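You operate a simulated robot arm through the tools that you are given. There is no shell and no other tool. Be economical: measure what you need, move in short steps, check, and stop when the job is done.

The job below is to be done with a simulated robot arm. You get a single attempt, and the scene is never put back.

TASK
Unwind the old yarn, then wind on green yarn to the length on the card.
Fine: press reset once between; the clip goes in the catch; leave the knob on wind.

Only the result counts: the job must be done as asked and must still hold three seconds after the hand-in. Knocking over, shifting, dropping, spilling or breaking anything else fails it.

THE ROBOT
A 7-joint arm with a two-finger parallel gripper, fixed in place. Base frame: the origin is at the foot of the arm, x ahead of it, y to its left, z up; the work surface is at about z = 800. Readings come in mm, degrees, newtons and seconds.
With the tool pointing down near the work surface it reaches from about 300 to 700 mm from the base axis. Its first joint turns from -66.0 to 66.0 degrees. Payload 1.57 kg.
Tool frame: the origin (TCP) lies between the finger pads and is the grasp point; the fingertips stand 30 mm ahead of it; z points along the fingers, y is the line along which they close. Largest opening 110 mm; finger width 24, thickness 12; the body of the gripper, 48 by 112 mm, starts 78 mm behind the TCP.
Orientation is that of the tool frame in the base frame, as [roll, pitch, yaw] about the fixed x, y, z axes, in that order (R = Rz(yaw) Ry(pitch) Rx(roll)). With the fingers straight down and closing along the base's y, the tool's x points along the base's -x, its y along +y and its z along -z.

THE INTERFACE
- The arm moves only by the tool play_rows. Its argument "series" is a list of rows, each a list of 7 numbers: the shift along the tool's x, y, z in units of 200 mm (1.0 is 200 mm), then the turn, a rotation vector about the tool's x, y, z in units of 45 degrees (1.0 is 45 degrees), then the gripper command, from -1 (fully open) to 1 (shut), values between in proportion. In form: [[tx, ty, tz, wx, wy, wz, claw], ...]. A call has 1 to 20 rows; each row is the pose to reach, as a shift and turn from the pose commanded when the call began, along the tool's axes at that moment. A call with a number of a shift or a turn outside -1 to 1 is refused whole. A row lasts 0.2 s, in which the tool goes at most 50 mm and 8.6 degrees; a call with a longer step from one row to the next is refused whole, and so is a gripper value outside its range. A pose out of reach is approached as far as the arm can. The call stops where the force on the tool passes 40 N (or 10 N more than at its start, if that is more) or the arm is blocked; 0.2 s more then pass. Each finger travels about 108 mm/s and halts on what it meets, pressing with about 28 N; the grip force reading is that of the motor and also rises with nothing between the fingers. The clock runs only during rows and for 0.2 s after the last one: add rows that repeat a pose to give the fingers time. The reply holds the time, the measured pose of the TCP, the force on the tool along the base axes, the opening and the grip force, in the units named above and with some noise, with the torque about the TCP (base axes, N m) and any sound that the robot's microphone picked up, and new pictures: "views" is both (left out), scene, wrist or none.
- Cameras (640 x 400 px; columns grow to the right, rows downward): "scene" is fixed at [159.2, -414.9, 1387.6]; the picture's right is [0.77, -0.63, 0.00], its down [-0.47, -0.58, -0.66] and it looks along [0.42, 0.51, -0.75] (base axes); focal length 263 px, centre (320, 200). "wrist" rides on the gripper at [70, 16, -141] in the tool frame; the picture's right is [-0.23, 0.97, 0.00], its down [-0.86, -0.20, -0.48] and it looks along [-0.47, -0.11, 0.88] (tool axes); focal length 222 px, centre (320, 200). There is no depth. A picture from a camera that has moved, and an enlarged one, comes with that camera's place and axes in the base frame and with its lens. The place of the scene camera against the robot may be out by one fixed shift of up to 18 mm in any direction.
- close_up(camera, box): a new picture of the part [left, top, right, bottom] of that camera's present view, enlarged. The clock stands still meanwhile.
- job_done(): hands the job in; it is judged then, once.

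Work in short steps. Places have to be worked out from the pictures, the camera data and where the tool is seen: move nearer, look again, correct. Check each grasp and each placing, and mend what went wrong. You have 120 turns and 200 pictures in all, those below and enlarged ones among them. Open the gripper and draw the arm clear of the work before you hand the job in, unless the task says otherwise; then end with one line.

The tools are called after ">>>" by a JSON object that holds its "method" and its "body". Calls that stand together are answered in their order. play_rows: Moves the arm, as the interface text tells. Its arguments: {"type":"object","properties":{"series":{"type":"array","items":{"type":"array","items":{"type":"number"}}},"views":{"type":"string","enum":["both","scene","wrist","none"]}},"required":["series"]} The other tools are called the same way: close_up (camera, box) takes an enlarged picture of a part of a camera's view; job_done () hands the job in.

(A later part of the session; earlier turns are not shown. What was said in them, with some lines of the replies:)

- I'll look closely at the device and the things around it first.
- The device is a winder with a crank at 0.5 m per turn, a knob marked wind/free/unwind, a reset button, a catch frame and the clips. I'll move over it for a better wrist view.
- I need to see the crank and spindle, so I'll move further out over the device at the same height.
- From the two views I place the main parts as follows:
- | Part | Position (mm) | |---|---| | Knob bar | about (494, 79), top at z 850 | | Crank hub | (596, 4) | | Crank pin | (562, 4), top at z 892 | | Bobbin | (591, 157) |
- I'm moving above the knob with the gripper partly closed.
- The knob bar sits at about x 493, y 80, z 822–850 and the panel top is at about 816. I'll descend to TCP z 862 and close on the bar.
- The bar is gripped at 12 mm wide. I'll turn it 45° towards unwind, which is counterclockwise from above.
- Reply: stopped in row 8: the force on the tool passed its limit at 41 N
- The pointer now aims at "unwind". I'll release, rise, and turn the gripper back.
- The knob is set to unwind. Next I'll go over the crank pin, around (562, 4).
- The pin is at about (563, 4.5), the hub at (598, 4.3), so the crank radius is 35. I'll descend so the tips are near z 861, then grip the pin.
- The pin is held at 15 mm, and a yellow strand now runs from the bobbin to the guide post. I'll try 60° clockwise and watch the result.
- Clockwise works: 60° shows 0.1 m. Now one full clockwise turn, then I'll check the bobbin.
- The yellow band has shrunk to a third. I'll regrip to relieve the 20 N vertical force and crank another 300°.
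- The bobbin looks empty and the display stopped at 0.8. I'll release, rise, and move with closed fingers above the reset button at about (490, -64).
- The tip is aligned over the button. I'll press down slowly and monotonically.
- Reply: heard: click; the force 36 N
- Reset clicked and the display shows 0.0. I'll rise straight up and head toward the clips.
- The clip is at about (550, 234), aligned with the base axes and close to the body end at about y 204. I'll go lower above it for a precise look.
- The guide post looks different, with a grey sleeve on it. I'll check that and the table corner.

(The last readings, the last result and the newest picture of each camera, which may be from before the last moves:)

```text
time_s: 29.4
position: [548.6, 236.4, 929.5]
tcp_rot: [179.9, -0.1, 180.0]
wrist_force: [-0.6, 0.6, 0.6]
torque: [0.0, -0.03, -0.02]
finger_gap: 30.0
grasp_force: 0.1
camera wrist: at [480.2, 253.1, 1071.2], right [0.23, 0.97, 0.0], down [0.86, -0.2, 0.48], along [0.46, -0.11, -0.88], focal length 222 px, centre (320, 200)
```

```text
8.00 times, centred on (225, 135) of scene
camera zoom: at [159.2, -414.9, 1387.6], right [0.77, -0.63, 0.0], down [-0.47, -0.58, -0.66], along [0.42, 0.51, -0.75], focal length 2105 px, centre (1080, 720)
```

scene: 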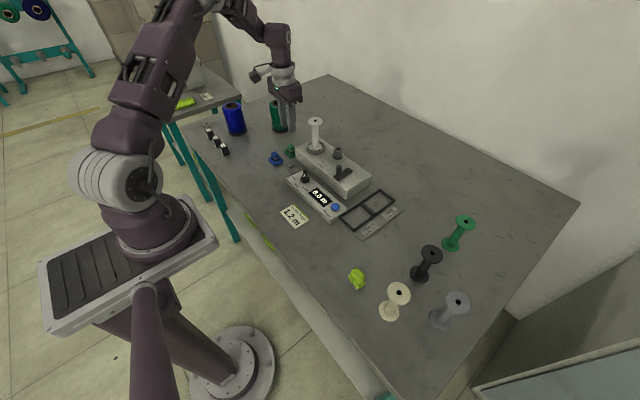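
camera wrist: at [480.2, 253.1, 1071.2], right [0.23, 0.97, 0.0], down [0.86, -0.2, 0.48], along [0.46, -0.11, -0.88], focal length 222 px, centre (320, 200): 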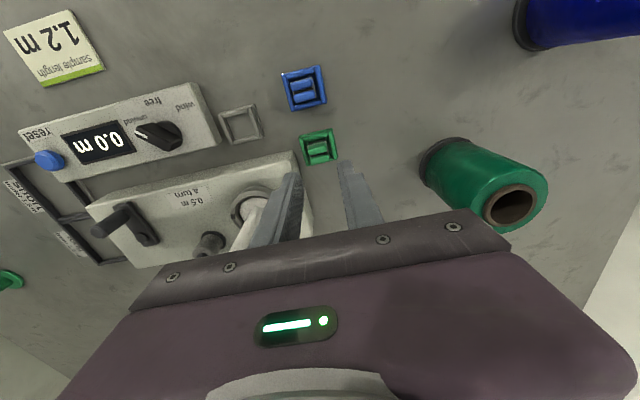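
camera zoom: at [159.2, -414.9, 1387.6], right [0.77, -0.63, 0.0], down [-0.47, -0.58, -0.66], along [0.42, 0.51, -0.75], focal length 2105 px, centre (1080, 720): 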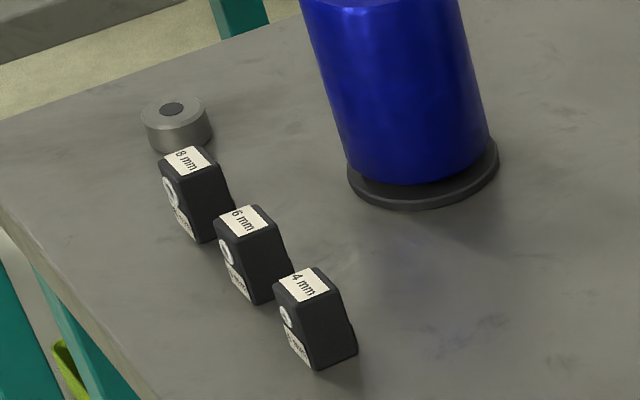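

The sleeve is just the old yarn collected on the post, so it's fine. The clip spans y 225–245, centred at (549, 235), with about 5 mm between an open finger and the body. I'll descend with a 27 mm gap and close.

>>> {"method": "play_rows", "body": {"series": [[0.012, -0.006, 0.15, 0, 0, 0, 0.51], [0.012, -0.006, 0.28, 0, 0, 0, 0.51], [0.012, -0.006, 0.36, 0, 0, 0, 0.51], [0.012, -0.006, 0.41, 0, 0, 0, 0.51], [0.012, -0.006, 0.41, 0, 0, 0, 0.51]]}}

>>> {"method": "close_up", "body": {"camera": "scene", "box": [260, 110, 330, 170]}}

>>> {"method": "close_up", "body": {"camera": "wrist", "box": [250, 110, 410, 220]}}

```text
time_s: 30.6
position: [545.1, 236.3, 849.2]
tcp_rot: [180.0, 0.0, -180.0]
wrist_force: [0.2, -0.5, -0.4]
torque: [0.01, 0.01, 0.01]
finger_gap: 27.0
grasp_force: 0.0
camera wrist: at [477.1, 252.8, 989.9], right [0.23, 0.97, 0.0], down [0.86, -0.2, 0.48], along [0.46, -0.11, -0.88], focal length 222 px, centre (320, 200)
```

scene: 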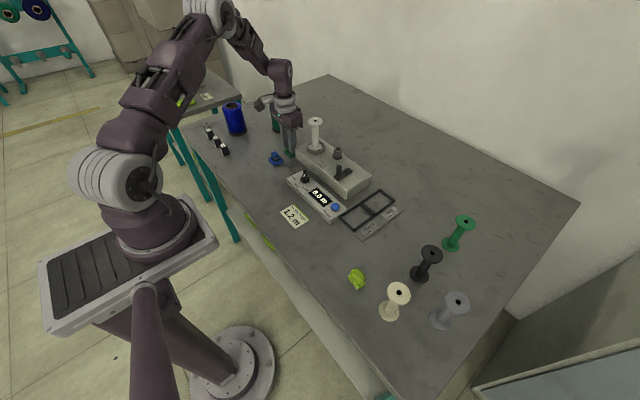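
wrist: 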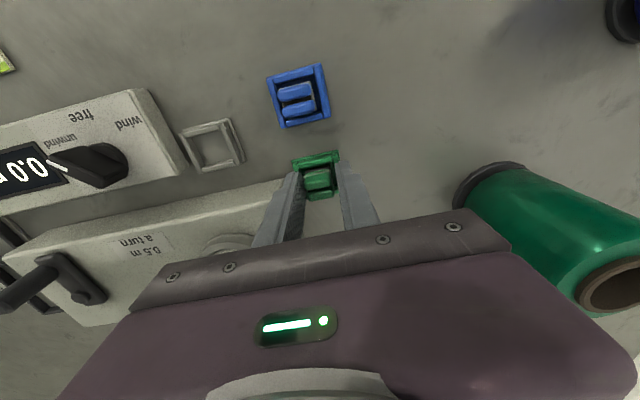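

```text
6.67 times, centred on (295, 140) of scene
camera zoom: at [159.2, -414.9, 1387.6], right [0.77, -0.63, 0.0], down [-0.47, -0.58, -0.66], along [0.42, 0.51, -0.75], focal length 1754 px, centre (487, 600)
```

zoom: 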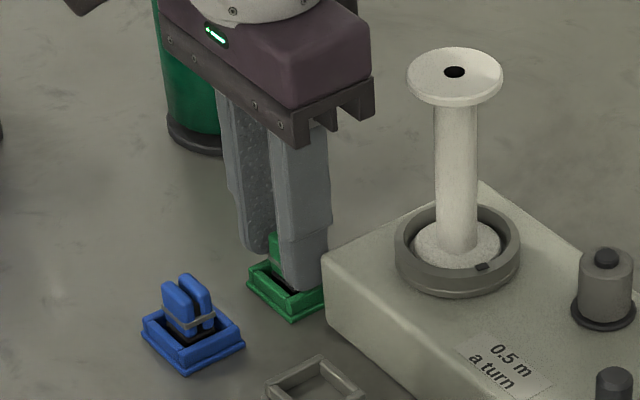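

```text
3.64 times, centred on (330, 165) of wrist
camera zoom: at [477.1, 252.8, 989.9], right [0.23, 0.97, 0.0], down [0.86, -0.2, 0.48], along [0.46, -0.11, -0.88], focal length 808 px, centre (284, 327)
```

zoom: 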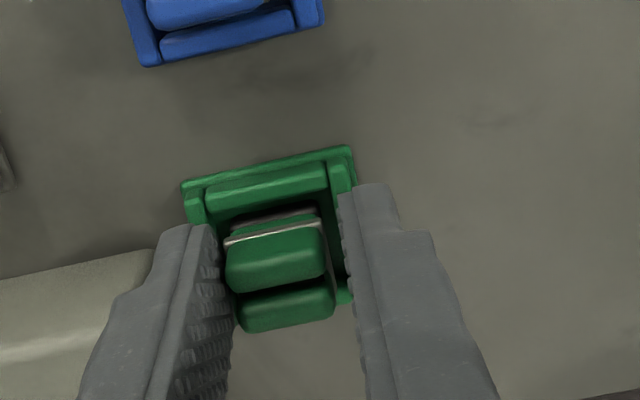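

The clip is between the pads with no contact. I'll close and lift.

>>> {"method": "play_rows", "body": {"series": [[0, 0, 0, 0, 0, 0, 1], [0, 0, 0, 0, 0, 0, 1], [0, 0, 0, 0, 0, 0, 1], [0, 0, -0.05, 0, 0, 0, 1], [0, 0, -0.15, 0, 0, 0, 1], [0, 0, -0.3, 0, 0, 0, 1], [0, 0, -0.45, 0, 0, 0, 1], [0, 0, -0.45, 0, 0, 0, 1]]}}

>>> {"method": "close_up", "body": {"camera": "scene", "box": [260, 90, 340, 170]}}

>>> {"method": "close_up", "body": {"camera": "wrist", "box": [200, 90, 420, 220]}}

```text
time_s: 32.4
position: [546.0, 235.9, 938.6]
tcp_rot: [179.9, -0.1, 179.9]
wrist_force: [0.2, 0.2, -0.1]
torque: [0.04, -0.02, 0.01]
finger_gap: 20.4
grasp_force: 28.0
camera wrist: at [476.8, 252.1, 1080.7], right [0.23, 0.97, 0.0], down [0.86, -0.2, 0.48], along [0.46, -0.11, -0.88], focal length 222 px, centre (320, 200)
```

scene: 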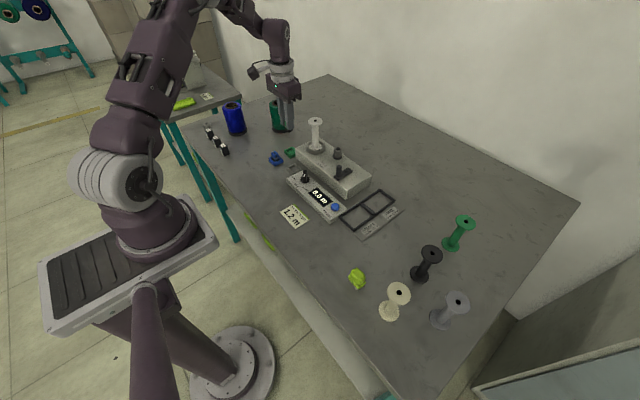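
wrist: 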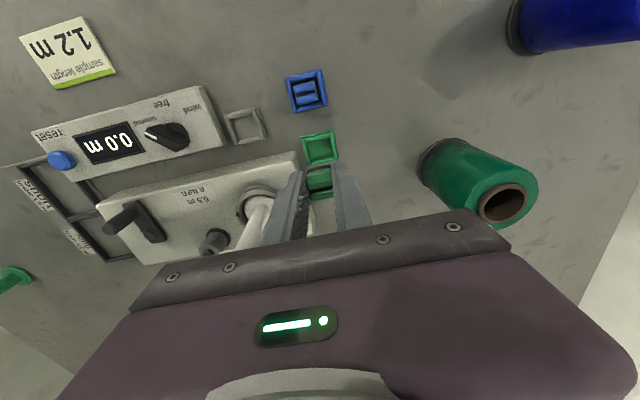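

```text
5.00 times, centred on (300, 130) of scene
camera zoom: at [159.2, -414.9, 1387.6], right [0.77, -0.63, 0.0], down [-0.47, -0.58, -0.66], along [0.42, 0.51, -0.75], focal length 1316 px, centre (420, 550)
```

zoom: 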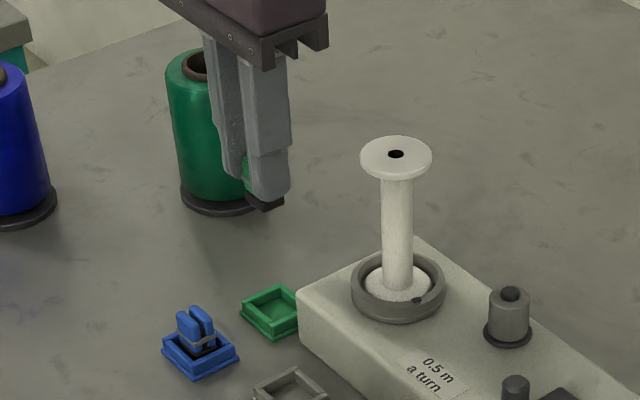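

```text
2.91 times, centred on (310, 155) of wrist
camera zoom: at [476.8, 252.1, 1080.7], right [0.23, 0.97, 0.0], down [0.86, -0.2, 0.48], along [0.46, -0.11, -0.88], focal length 646 px, centre (349, 331)
```

zoom: 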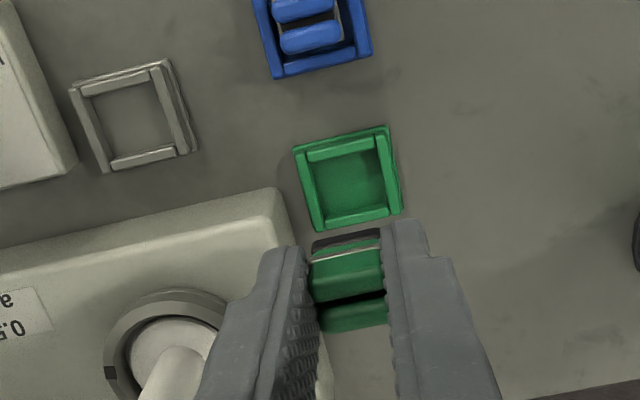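

The clip is held with a 20 mm grip. The catch centre is displaced about (-45, -81) from the green frame, so I'll carry the clip to hover above it and check alignment.

>>> {"method": "play_rows", "body": {"series": [[0.06, -0.1, 0, 0, 0, 0, 1], [0.12, -0.2, 0, 0, 0, 0, 1], [0.18, -0.3, 0, 0, 0, 0, 1], [0.227, -0.41, 0, 0, 0, 0, 1], [0.227, -0.41, 0.14, 0, 0, 0, 1], [0.227, -0.41, 0.27, 0, 0, 0, 1], [0.227, -0.41, 0.27, 0, 0, 0, 1]], "views": "none"}}

>>> {"method": "close_up", "body": {"camera": "scene", "box": [260, 120, 330, 190]}}

>>> {"method": "close_up", "body": {"camera": "wrist", "box": [240, 110, 400, 220]}}

```text
time_s: 34.0
position: [499.8, 152.8, 886.1]
tcp_rot: [179.9, -0.1, -179.9]
wrist_force: [0.3, -0.4, 0.8]
torque: [-0.01, 0.03, 0.0]
finger_gap: 20.6
grasp_force: 28.0
```

```text
5.71 times, centred on (295, 155) of scene
camera zoom: at [159.2, -414.9, 1387.6], right [0.77, -0.63, 0.0], down [-0.47, -0.58, -0.66], along [0.42, 0.51, -0.75], focal length 1504 px, centre (463, 457)
```

zoom: 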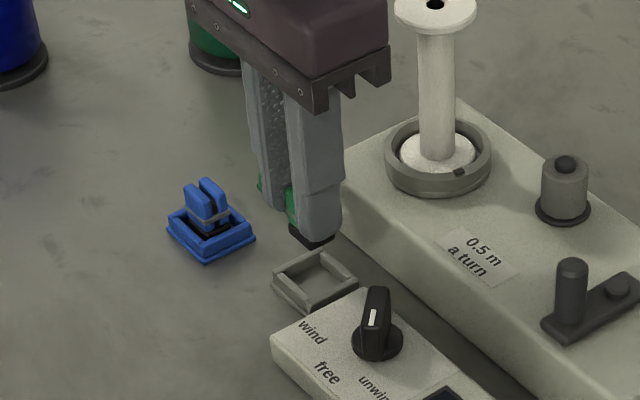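

```text
3.64 times, centred on (320, 165) of wrist
camera zoom: at [431.6, 169.9, 1028.0], right [0.23, 0.97, 0.0], down [0.86, -0.2, 0.48], along [0.47, -0.11, -0.88], focal length 808 px, centre (320, 327)
```

zoom: 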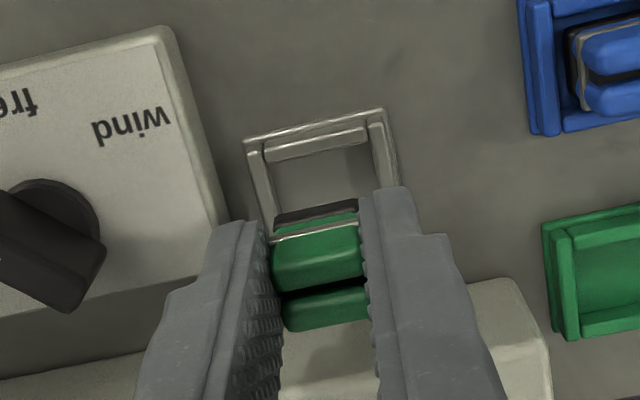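

The alignment looks within 1 mm, so I'll nudge y by +1 mm and lower slowly to z 850.

>>> {"method": "play_rows", "body": {"series": [[0, 0.005, 0.05, 0, 0, 0, 1], [0, 0.005, 0.1, 0, 0, 0, 1], [0, 0.005, 0.13, 0, 0, 0, 1], [0, 0.005, 0.15, 0, 0, 0, 1], [0, 0.005, 0.165, 0, 0, 0, 1], [0, 0.005, 0.178, 0, 0, 0, 1], [0, 0.005, 0.178, 0, 0, 0, 1]], "views": "none"}}

>>> {"method": "close_up", "body": {"camera": "scene", "box": [260, 120, 330, 190]}}

>>> {"method": "close_up", "body": {"camera": "wrist", "box": [240, 110, 400, 220]}}

```text
time_s: 35.6
position: [500.1, 154.3, 850.3]
tcp_rot: [179.9, -0.1, -180.0]
wrist_force: [-0.4, 0.7, -0.7]
torque: [0.01, 0.0, -0.04]
finger_gap: 20.1
grasp_force: 27.6
```

```text
5.71 times, centred on (295, 155) of scene
camera zoom: at [159.2, -414.9, 1387.6], right [0.77, -0.63, 0.0], down [-0.47, -0.58, -0.66], along [0.42, 0.51, -0.75], focal length 1504 px, centre (463, 457)
```

zoom: 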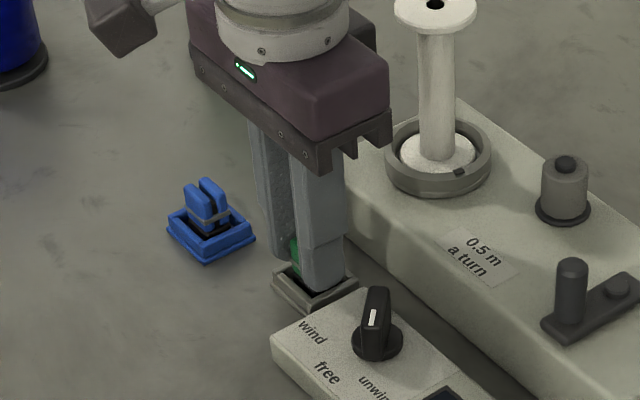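

```text
3.64 times, centred on (320, 165) of wrist
camera zoom: at [431.6, 171.1, 991.7], right [0.23, 0.97, 0.0], down [0.86, -0.2, 0.48], along [0.46, -0.11, -0.88], focal length 808 px, centre (320, 327)
```

zoom: 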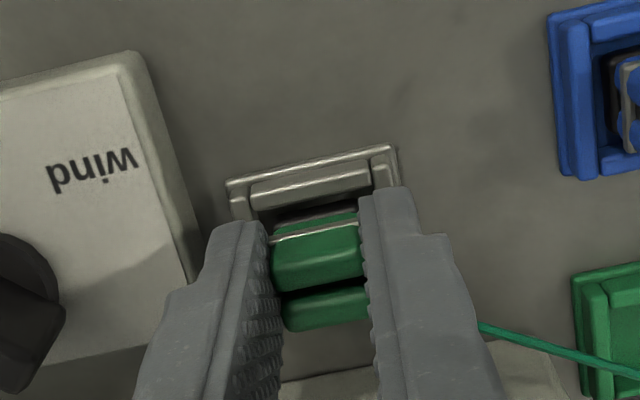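

The clip is inside the frame and a green strand has now appeared. I'll lower 1.5 mm more and release gently.

>>> {"method": "play_rows", "body": {"series": [[0, 0, 0.006, 0, 0, 0, 1], [0, 0, 0.006, 0, 0, 0, 0.51], [0, 0, 0.006, 0, 0, 0, 0.51], [0, 0, 0.006, 0, 0, 0, 0.51], [0, 0, -0.1, 0, 0, 0, 0.51], [0, 0, -0.3, 0, 0, 0, 0.51], [0, 0, -0.45, 0, 0, 0, 0.51], [0, 0, -0.45, 0, 0, 0, 0.51]]}}

>>> {"method": "close_up", "body": {"camera": "scene", "box": [260, 110, 340, 190]}}

>>> {"method": "close_up", "body": {"camera": "wrist", "box": [240, 70, 440, 220]}}

```text
time_s: 37.4
position: [499.5, 154.1, 939.3]
tcp_rot: [179.9, -0.1, 179.9]
wrist_force: [0.6, 0.4, 1.2]
torque: [0.03, -0.01, -0.02]
finger_gap: 27.0
grasp_force: 0.0
camera wrist: at [431.1, 171.3, 1080.9], right [0.23, 0.97, 0.0], down [0.86, -0.2, 0.48], along [0.46, -0.11, -0.88], focal length 222 px, centre (320, 200)
```

scene: 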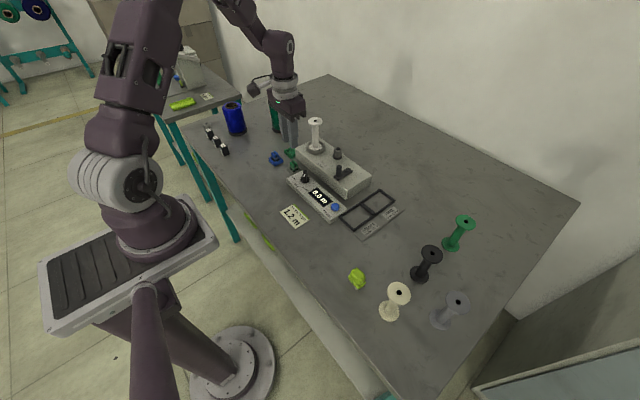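
wrist: 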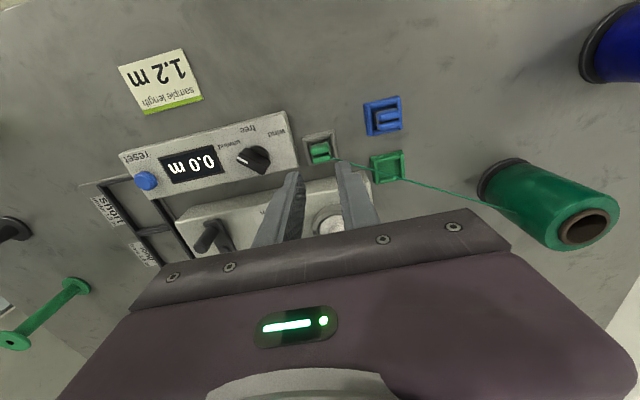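

```text
5.00 times, centred on (300, 150) of scene
camera zoom: at [159.2, -414.9, 1387.6], right [0.77, -0.63, 0.0], down [-0.47, -0.58, -0.66], along [0.42, 0.51, -0.75], focal length 1316 px, centre (420, 450)
```

zoom: 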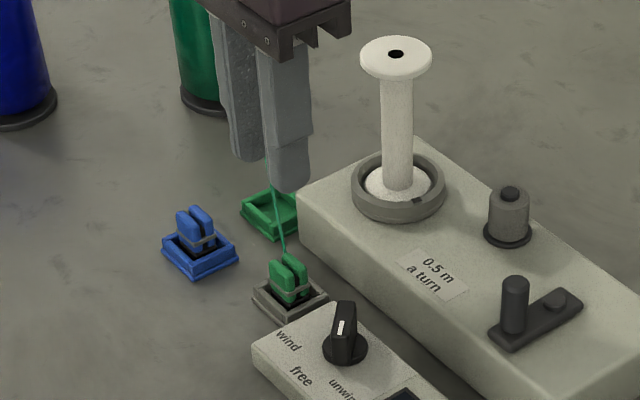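

```text
2.67 times, centred on (340, 145) of wrist
camera zoom: at [431.1, 171.3, 1080.9], right [0.23, 0.97, 0.0], down [0.86, -0.2, 0.48], along [0.46, -0.11, -0.88], focal length 592 px, centre (267, 347)
```

zoom: 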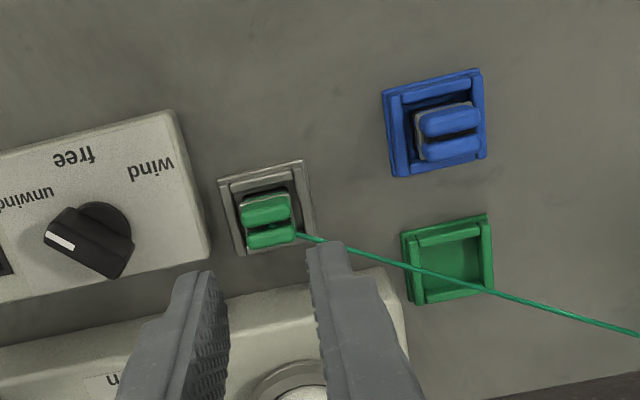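

The clip is seated in the catch with its yarn running to the green cone. Now I'll go above the knob with the gripper turned 44° to match it.

>>> {"method": "play_rows", "body": {"series": [[0.0275, -0.1, 0, 0, 0, 0, 0.5], [0.0275, -0.2, 0, 0, 0, -0.16, 0.5], [0.0275, -0.3, 0, 0, 0, -0.32, 0.5], [0.0275, -0.365, 0, 0, 0, -0.48, 0.5], [0.0275, -0.365, 0, 0, 0, -0.64, 0.5], [0.0275, -0.365, 0, 0, 0, -0.8, 0.5], [0.0275, -0.365, 0, 0, 0, -0.98, 0.5], [0.0275, -0.365, 0, 0, 0, -0.98, 0.5]], "views": "none"}}

>>> {"method": "close_up", "body": {"camera": "scene", "box": [270, 110, 350, 190]}}

>>> {"method": "close_up", "body": {"camera": "wrist", "box": [240, 70, 440, 220]}}

```text
time_s: 39.2
position: [494.8, 81.2, 939.6]
tcp_rot: [179.9, 0.1, -135.8]
wrist_force: [-0.7, 0.8, 0.9]
torque: [0.02, -0.04, 0.03]
finger_gap: 27.5
grasp_force: 0.1
```

```text
5.00 times, centred on (310, 150) of scene
camera zoom: at [159.2, -414.9, 1387.6], right [0.77, -0.63, 0.0], down [-0.47, -0.58, -0.66], along [0.42, 0.51, -0.75], focal length 1316 px, centre (370, 450)
```

zoom: 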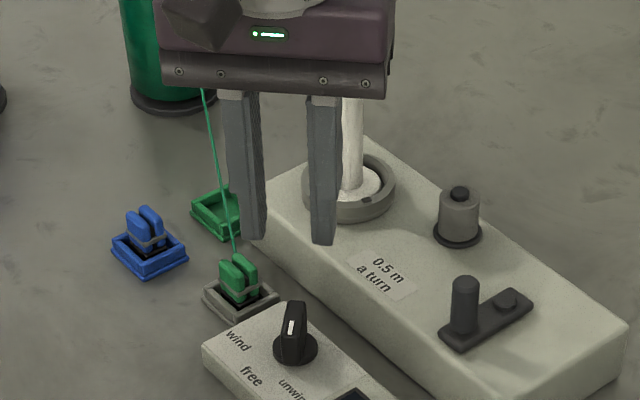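

```text
2.67 times, centred on (340, 145) of wrist
camera zoom: at [434.6, 44.4, 1080.7], right [-0.52, 0.86, 0.0], down [0.75, 0.45, 0.48], along [0.41, 0.25, -0.88], focal length 592 px, centre (267, 347)
```

zoom: 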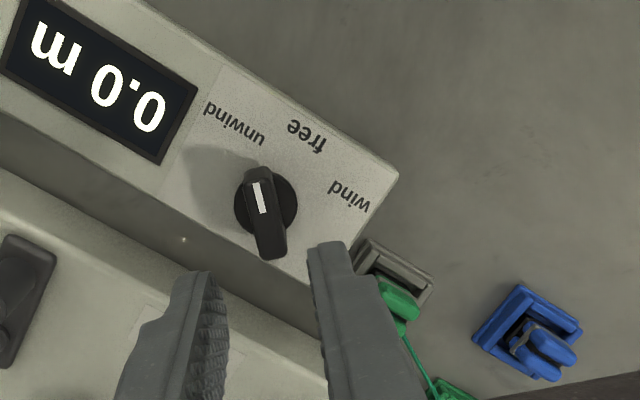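

The fingers are aligned with the bar. I'll descend, grip, and turn back 44° to free.

>>> {"method": "play_rows", "body": {"series": [[0, 0, 0.15, 0, 0, 0, 0.5], [0, 0, 0.3, 0, 0, 0, 0.5], [0, 0, 0.388, 0, 0, 0, 0.5], [0, 0, 0.388, 0, 0, 0, 1], [0, 0, 0.388, 0, 0, 0, 1], [0, 0, 0.388, 0, 0, 0.16, 1], [0, 0, 0.388, 0, 0, 0.32, 1], [0, 0, 0.388, 0, 0, 0.48, 1], [0, 0, 0.388, 0, 0, 0.64, 1], [0, 0, 0.388, 0, 0, 0.8, 1], [0, 0, 0.388, 0, 0, 0.98, 1]], "views": "none"}}

>>> {"method": "close_up", "body": {"camera": "scene", "box": [270, 130, 350, 200]}}

```text
time_s: 41.6
position: [496.0, 79.4, 861.6]
tcp_rot: [-179.9, 0.1, 179.8]
wrist_force: [2.4, -11.9, 23.3]
torque: [-0.34, -0.36, 0.04]
finger_gap: 11.7
grasp_force: 29.1
```

```text
5.71 times, centred on (310, 165) of scene
camera zoom: at [158.9, -415.2, 1387.5], right [0.77, -0.63, 0.0], down [-0.47, -0.58, -0.66], along [0.42, 0.51, -0.75], focal length 1504 px, centre (377, 400)
```

zoom: 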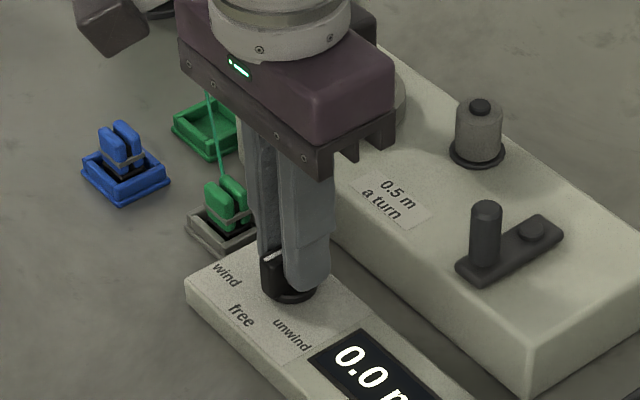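

The knob is at free. I'll regrip to relax the stress, then turn another 45° to wind.

>>> {"method": "play_rows", "body": {"series": [[0, 0, 0, 0, 0, 0, 0.6], [0, 0, 0, 0, 0, 0, 0.6], [0, 0, 0, 0, 0, 0, 1], [0, 0, 0, 0, 0, 0, 1], [0, 0, 0, 0, 0, 0.16, 1], [0, 0, 0, 0, 0, 0.32, 1], [0, 0, 0, 0, 0, 0.48, 1], [0, 0, 0, 0, 0, 0.64, 1], [0, 0, 0, 0, 0, 0.8, 1], [0, 0, 0, 0, 0, 0.98, 1], [0, 0, 0, 0, 0, 0.98, 1]], "views": "none"}}

>>> {"method": "close_up", "body": {"camera": "scene", "box": [270, 130, 350, 200]}}

```text
time_s: 43.7
position: [493.3, 79.1, 860.5]
tcp_rot: [-179.7, -0.1, 142.6]
wrist_force: [0.3, -4.5, 0.2]
torque: [0.13, -0.23, -0.01]
finger_gap: 12.2
grasp_force: 29.2
stopped in row 10: the force on the tool passed its limit at 41 N (the readings are from after the stop); the commanded pose is now the measured one
```

```text
5.71 times, centred on (310, 165) of scene
camera zoom: at [159.3, -414.9, 1387.5], right [0.77, -0.63, 0.0], down [-0.47, -0.58, -0.66], along [0.42, 0.51, -0.75], focal length 1504 px, centre (377, 400)
```

zoom: 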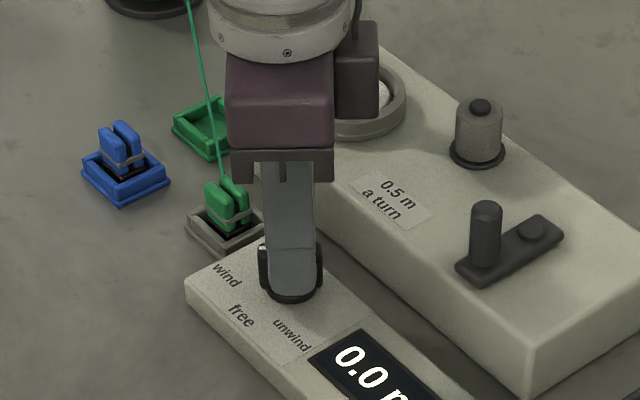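

Turned 37° so far before the force limit; I'll regrip and finish the remaining ~8°.

>>> {"method": "play_rows", "body": {"series": [[0, 0, 0, 0, 0, 0, 0.6], [0, 0, 0, 0, 0, 0, 0.6], [0, 0, 0, 0, 0, 0, 1], [0, 0, 0, 0, 0, 0, 1], [0, 0, 0, 0, 0, 0.09, 1], [0, 0, 0, 0, 0, 0.18, 1], [0, 0, 0, 0, 0, 0.18, 1]], "views": "none"}}

>>> {"method": "play_rows", "body": {"series": [[0, 0, 0, 0, 0, 0, 0.5], [0, 0, 0, 0, 0, 0, 0.5], [0, 0, -0.15, 0, 0, 0, 0.5], [0, 0, -0.35, 0, 0, -0.15, 0.5], [0, 0, -0.4, 0, 0, -0.3, 0.5], [0, 0, -0.4, 0, 0, -0.45, 0.5], [0, 0, -0.4, 0, 0, -0.6, 0.5], [0, 0, -0.4, 0, 0, -0.75, 0.5], [0, 0, -0.4, 0, 0, -0.9, 0.5], [0, 0, -0.4, 0, 0, -1, 0.5], [0, 0, -0.4, 0, 0, -1, 0.5]], "views": "none"}}

>>> {"method": "close_up", "body": {"camera": "wrist", "box": [220, 70, 420, 210]}}

>>> {"method": "close_up", "body": {"camera": "scene", "box": [260, 120, 360, 210]}}

```text
time_s: 45.3
position: [494.5, 79.7, 860.9]
tcp_rot: [-179.8, -0.1, 134.5]
wrist_force: [-0.1, -7.3, -10.3]
torque: [0.37, -0.19, 0.44]
finger_gap: 11.7
grasp_force: 29.3
```

```text
time_s: 47.7
position: [494.4, 80.4, 940.4]
tcp_rot: [-179.8, -0.1, 179.6]
wrist_force: [0.8, -0.1, 0.5]
torque: [-0.03, -0.06, -0.02]
finger_gap: 27.6
grasp_force: 0.1
```

```text
2.86 times, centred on (320, 140) of wrist
camera zoom: at [426.0, 97.5, 1083.2], right [0.23, 0.97, 0.0], down [0.86, -0.21, 0.48], along [0.46, -0.11, -0.88], focal length 635 px, centre (320, 371)
```

zoom: 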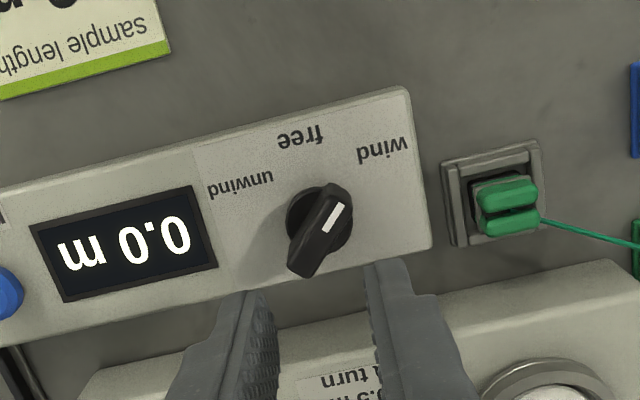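

```text
4.44 times, centred on (310, 165) of scene
camera zoom: at [159.2, -414.9, 1387.6], right [0.77, -0.63, 0.0], down [-0.47, -0.58, -0.66], along [0.42, 0.51, -0.75], focal length 1170 px, centre (364, 356)
```

zoom: 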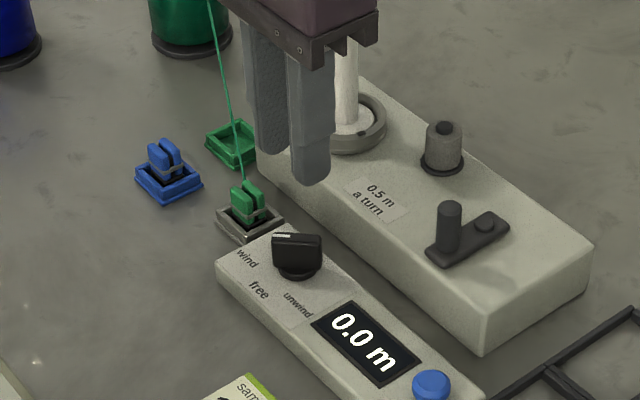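

The knob points at wind and the display is 0.0. I'll go back to the crank pin and grip it.

>>> {"method": "play_rows", "body": {"series": [[-0.085, -0.1, -0.1, 0, 0, 0, 0.3], [-0.17, -0.2, -0.1, 0, 0, 0, 0.3], [-0.26, -0.3, -0.1, 0, 0, 0, 0.3], [-0.343, -0.382, -0.1, 0, 0, 0, 0.3], [-0.343, -0.382, 0.05, 0, 0, 0, 0.3], [-0.343, -0.382, 0.18, 0, 0, 0, 0.3], [-0.343, -0.382, 0.247, 0, 0, 0, 0.3], [-0.343, -0.382, 0.247, 0, 0, 0, 1], [-0.343, -0.382, 0.247, 0, 0, 0, 1], [-0.343, -0.382, 0.247, 0, 0, 0, 1]], "views": "none"}}

>>> {"method": "close_up", "body": {"camera": "scene", "box": [260, 110, 390, 220]}}

```text
time_s: 49.9
position: [562.8, 2.5, 891.1]
tcp_rot: [-180.0, -0.1, 179.5]
wrist_force: [0.5, -0.5, -2.3]
torque: [0.5, -0.12, -0.02]
finger_gap: 15.0
grasp_force: 30.9
```

```text
3.64 times, centred on (325, 165) of scene
camera zoom: at [159.3, -414.9, 1387.6], right [0.77, -0.63, 0.0], down [-0.47, -0.58, -0.66], along [0.42, 0.51, -0.75], focal length 957 px, centre (302, 327)
```

zoom: 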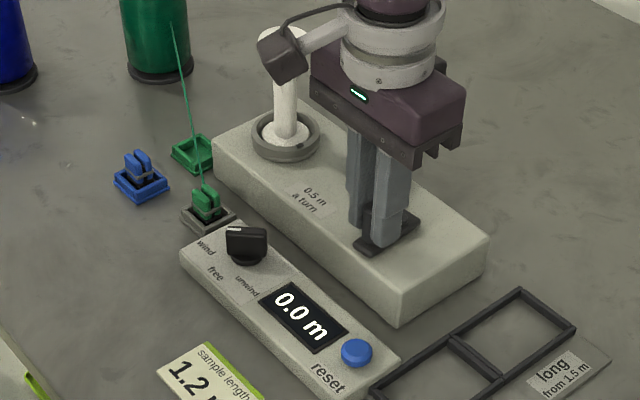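

Pin gripped. Test 60° clockwise.

>>> {"method": "play_rows", "body": {"series": [[-0.0027, 0.0304, 0, 0, 0, 0, 1], [-0.0105, 0.0599, 0, 0, 0, 0, 1], [-0.0234, 0.0875, 0, 0, 0, 0, 1], [-0.041, 0.1125, 0, 0, 0, 0, 1], [-0.0625, 0.134, 0, 0, 0, 0, 1], [-0.0875, 0.1516, 0, 0, 0, 0, 1], [-0.0875, 0.1516, 0, 0, 0, 0, 1]], "views": "none"}}

>>> {"method": "close_up", "body": {"camera": "scene", "box": [260, 110, 390, 220]}}

```text
time_s: 51.5
position: [582.2, 35.2, 891.2]
tcp_rot: [-180.0, -0.1, 179.6]
wrist_force: [-3.7, 6.3, -1.5]
torque: [0.67, 0.66, 0.0]
finger_gap: 15.1
grasp_force: 30.4
```

```text
3.64 times, centred on (325, 165) of scene
camera zoom: at [159.2, -414.7, 1387.6], right [0.77, -0.63, 0.0], down [-0.47, -0.58, -0.66], along [0.42, 0.51, -0.75], focal length 957 px, centre (302, 327)
```

zoom: 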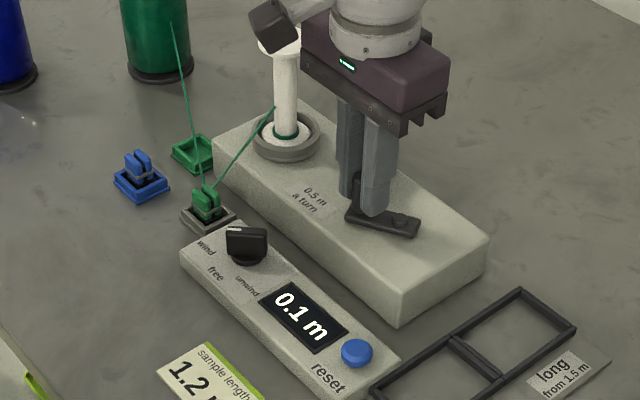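

Green yarn is winding on and the display reads 0.1. One full turn next.

>>> {"method": "play_rows", "body": {"series": [[-0.0571, 0.0208, 0, 0, 0, 0, 1], [-0.1179, 0.0208, 0, 0, 0, 0, 1], [-0.175, 0, 0, 0, 0, 0, 1], [-0.2216, -0.0391, 0, 0, 0, 0, 1], [-0.2519, -0.0917, 0, 0, 0, 0, 1], [-0.2625, -0.1516, 0, 0, 0, 0, 1], [-0.2519, -0.2114, 0, 0, 0, 0, 1], [-0.2216, -0.264, 0, 0, 0, 0, 1], [-0.175, -0.3031, 0, 0, 0, 0, 1], [-0.1179, -0.3239, 0, 0, 0, 0, 1], [-0.0571, -0.3239, 0, 0, 0, 0, 1], [0, -0.3031, 0, 0, 0, 0, 1], [0.0466, -0.264, 0, 0, 0, 0, 1], [0.077, -0.2114, 0, 0, 0, 0, 1], [0.0875, -0.1516, 0, 0, 0, 0, 1], [0.077, -0.0917, 0, 0, 0, 0, 1], [0.0466, -0.0391, 0, 0, 0, 0, 1], [0, 0, 0, 0, 0, 0, 1], [0, 0, 0, 0, 0, 0, 1]], "views": "none"}}

>>> {"method": "close_up", "body": {"camera": "scene", "box": [260, 110, 390, 220]}}

```text
time_s: 55.5
position: [578.9, 34.5, 891.4]
tcp_rot: [180.0, -0.1, 179.4]
wrist_force: [-1.3, 1.6, 16.4]
torque: [0.15, 0.8, 0.03]
finger_gap: 15.2
grasp_force: 30.8
```

```text
3.64 times, centred on (325, 165) of scene
camera zoom: at [158.9, -414.9, 1387.6], right [0.77, -0.63, 0.0], down [-0.47, -0.58, -0.66], along [0.42, 0.51, -0.75], focal length 957 px, centre (302, 327)
```

zoom: 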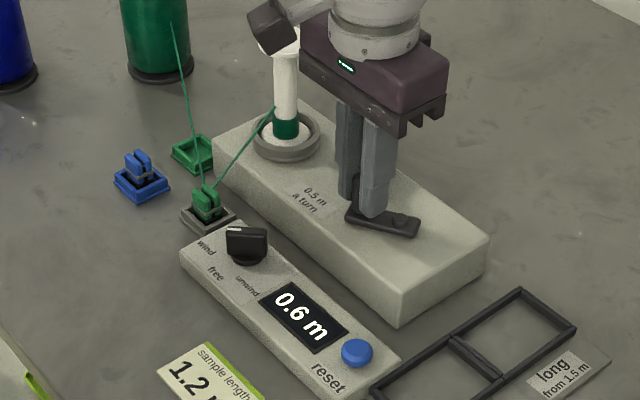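

0.58 m by angle so far. I'll regrip and crank 300° to θ=180, which should give 1.0 m.

>>> {"method": "play_rows", "body": {"series": [[0, 0, 0, 0, 0, 0, 0.6], [0, 0, 0, 0, 0, 0, 0.6], [0, 0, 0, 0, 0, 0, 1], [0, 0, 0, 0, 0, 0, 1], [-0.0571, 0.0208, 0, 0, 0, 0, 1], [-0.1179, 0.0208, 0, 0, 0, 0, 1], [-0.175, 0, 0, 0, 0, 0, 1], [-0.2216, -0.0391, 0, 0, 0, 0, 1], [-0.2519, -0.0917, 0, 0, 0, 0, 1], [-0.2625, -0.1516, 0, 0, 0, 0, 1], [-0.2519, -0.2114, 0, 0, 0, 0, 1], [-0.2216, -0.264, 0, 0, 0, 0, 1], [-0.175, -0.3031, 0, 0, 0, 0, 1], [-0.1179, -0.3239, 0, 0, 0, 0, 1], [-0.0571, -0.3239, 0, 0, 0, 0, 1], [0, -0.3031, 0, 0, 0, 0, 1], [0.0466, -0.264, 0, 0, 0, 0, 1], [0.077, -0.2114, 0, 0, 0, 0, 1], [0.0875, -0.1516, 0, 0, 0, 0, 1], [0.0875, -0.1516, 0, 0, 0, 0, 1]], "views": "none"}}

>>> {"method": "close_up", "body": {"camera": "scene", "box": [260, 110, 390, 220]}}

```text
time_s: 59.7
position: [561.6, 2.1, 892.1]
tcp_rot: [-179.8, -0.1, 179.5]
wrist_force: [4.7, -0.3, 26.2]
torque: [0.12, -0.09, -0.01]
finger_gap: 15.3
grasp_force: 31.1
```

```text
3.64 times, centred on (325, 165) of scene
camera zoom: at [158.9, -414.9, 1387.6], right [0.77, -0.63, 0.0], down [-0.47, -0.58, -0.66], along [0.42, 0.51, -0.75], focal length 957 px, centre (302, 327)
```

zoom: 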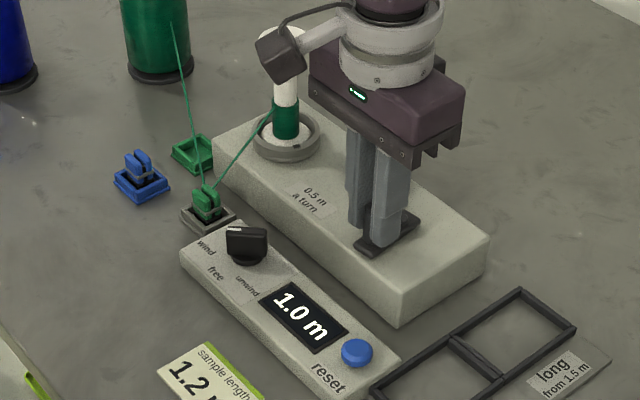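

1.0 m as expected. Regrip, then the final 144° clockwise to θ=36°.

>>> {"method": "play_rows", "body": {"series": [[0, 0, 0, 0, 0, 0, 0.6], [0, 0, 0, 0, 0, 0, 0.6], [0, 0, 0, 0, 0, 0, 1], [0, 0, 0, 0, 0, 0, 1], [-0.0086, 0.0541, 0, 0, 0, 0, 1], [-0.0334, 0.1029, 0, 0, 0, 0, 1], [-0.0721, 0.1416, 0, 0, 0, 0, 1], [-0.1209, 0.1664, 0, 0, 0, 0, 1], [-0.175, 0.175, 0, 0, 0, 0, 1], [-0.2291, 0.1664, 0, 0, 0, 0, 1], [-0.2779, 0.1416, 0, 0, 0, 0, 1], [-0.3166, 0.1029, 0, 0, 0, 0, 1], [-0.3166, 0.1029, 0, 0, 0, 0, 1]], "views": "none"}}

>>> {"method": "close_up", "body": {"camera": "scene", "box": [260, 110, 390, 220]}}

```text
time_s: 62.5
position: [625.4, 20.8, 891.1]
tcp_rot: [-179.9, -0.3, 179.4]
wrist_force: [-8.5, -4.9, 9.0]
torque: [0.16, -0.67, -0.01]
finger_gap: 14.7
grasp_force: 30.9
```

```text
3.64 times, centred on (325, 165) of scene
camera zoom: at [158.8, -415.0, 1387.6], right [0.77, -0.63, 0.0], down [-0.47, -0.58, -0.66], along [0.42, 0.51, -0.75], focal length 957 px, centre (302, 327)
```

zoom: 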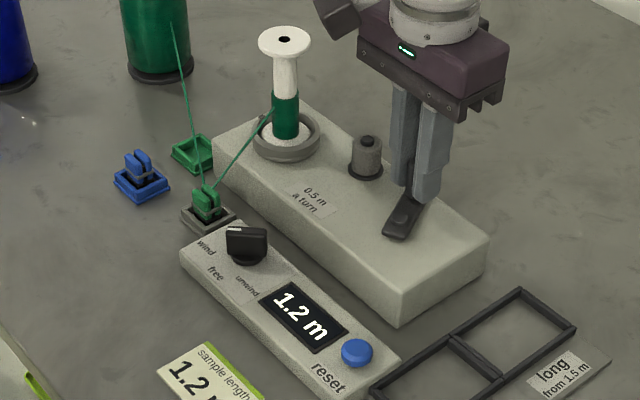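

The display reads 1.2 m. I'll release, rise straight up and draw clear.

>>> {"method": "play_rows", "body": {"series": [[0, 0, 0, 0, 0, 0, 0.5], [0, 0, 0, 0, 0, 0, 0.5], [0, 0, -0.1, 0, 0, 0, 0.5], [0, 0, -0.3, 0, 0, 0, 0.5], [0, 0, -0.5, 0, 0, 0, 0.5], [0, 0, -0.7, 0, 0, 0, 0.2], [0.2, 0, -0.8, 0, 0, 0, -0.5], [0.4, -0.1, -0.8, 0, 0, 0, -1], [0.6, -0.2, -0.8, 0, 0, 0, -1], [0.8, -0.3, -0.8, 0, 0, 0, -1], [1, -0.4, -0.8, 0, 0, 0, -1], [1, -0.4, -0.8, 0, 0, 0, -1]]}}

>>> {"method": "close_up", "body": {"camera": "scene", "box": [260, 110, 390, 220]}}

>>> {"method": "close_up", "body": {"camera": "scene", "box": [255, 130, 325, 190]}}

```text
time_s: 65.1
position: [425.5, -56.9, 1047.9]
tcp_rot: [-179.9, -0.1, 179.5]
wrist_force: [0.2, 0.3, 0.3]
torque: [-0.01, -0.02, -0.02]
finger_gap: 110.0
grasp_force: 0.0
camera wrist: at [356.9, -39.3, 1190.7], right [0.24, 0.97, 0.0], down [0.85, -0.21, 0.48], along [0.46, -0.11, -0.88], focal length 222 px, centre (320, 200)
```

scene: 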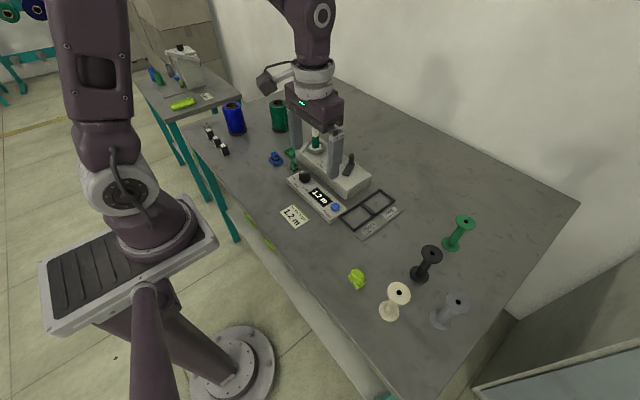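
wrist: 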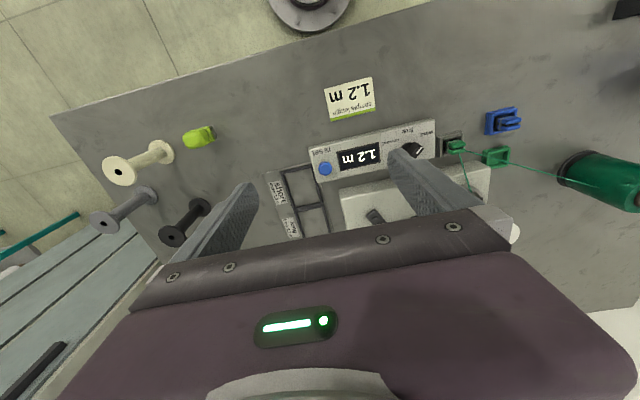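

```text
3.64 times, centred on (325, 165) of scene
camera zoom: at [159.2, -414.9, 1387.6], right [0.77, -0.63, 0.0], down [-0.47, -0.58, -0.66], along [0.42, 0.51, -0.75], focal length 957 px, centre (302, 327)
```

zoom: 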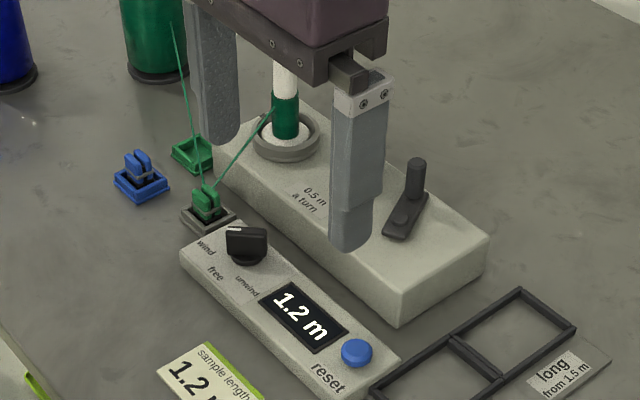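

```text
6.67 times, centred on (290, 160) of scene
camera zoom: at [159.2, -414.9, 1387.6], right [0.77, -0.63, 0.0], down [-0.47, -0.58, -0.66], along [0.42, 0.51, -0.75], focal length 1754 px, centre (520, 467)
```

zoom: 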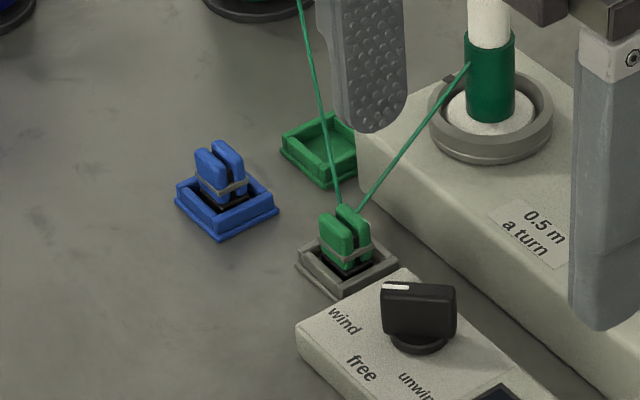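

The yarn is wound to 1.2 m, the clip is in the catch, the knob is on wind and the arm is clear. Handing in.

>>> {"method": "job_done", "body": {}}

```text
The job is handed in.
```

I unwound the old yellow yarn, pressed reset once, and wound on green yarn until the display read 1.2 m. The green clip is in the catch and the knob is on wind.
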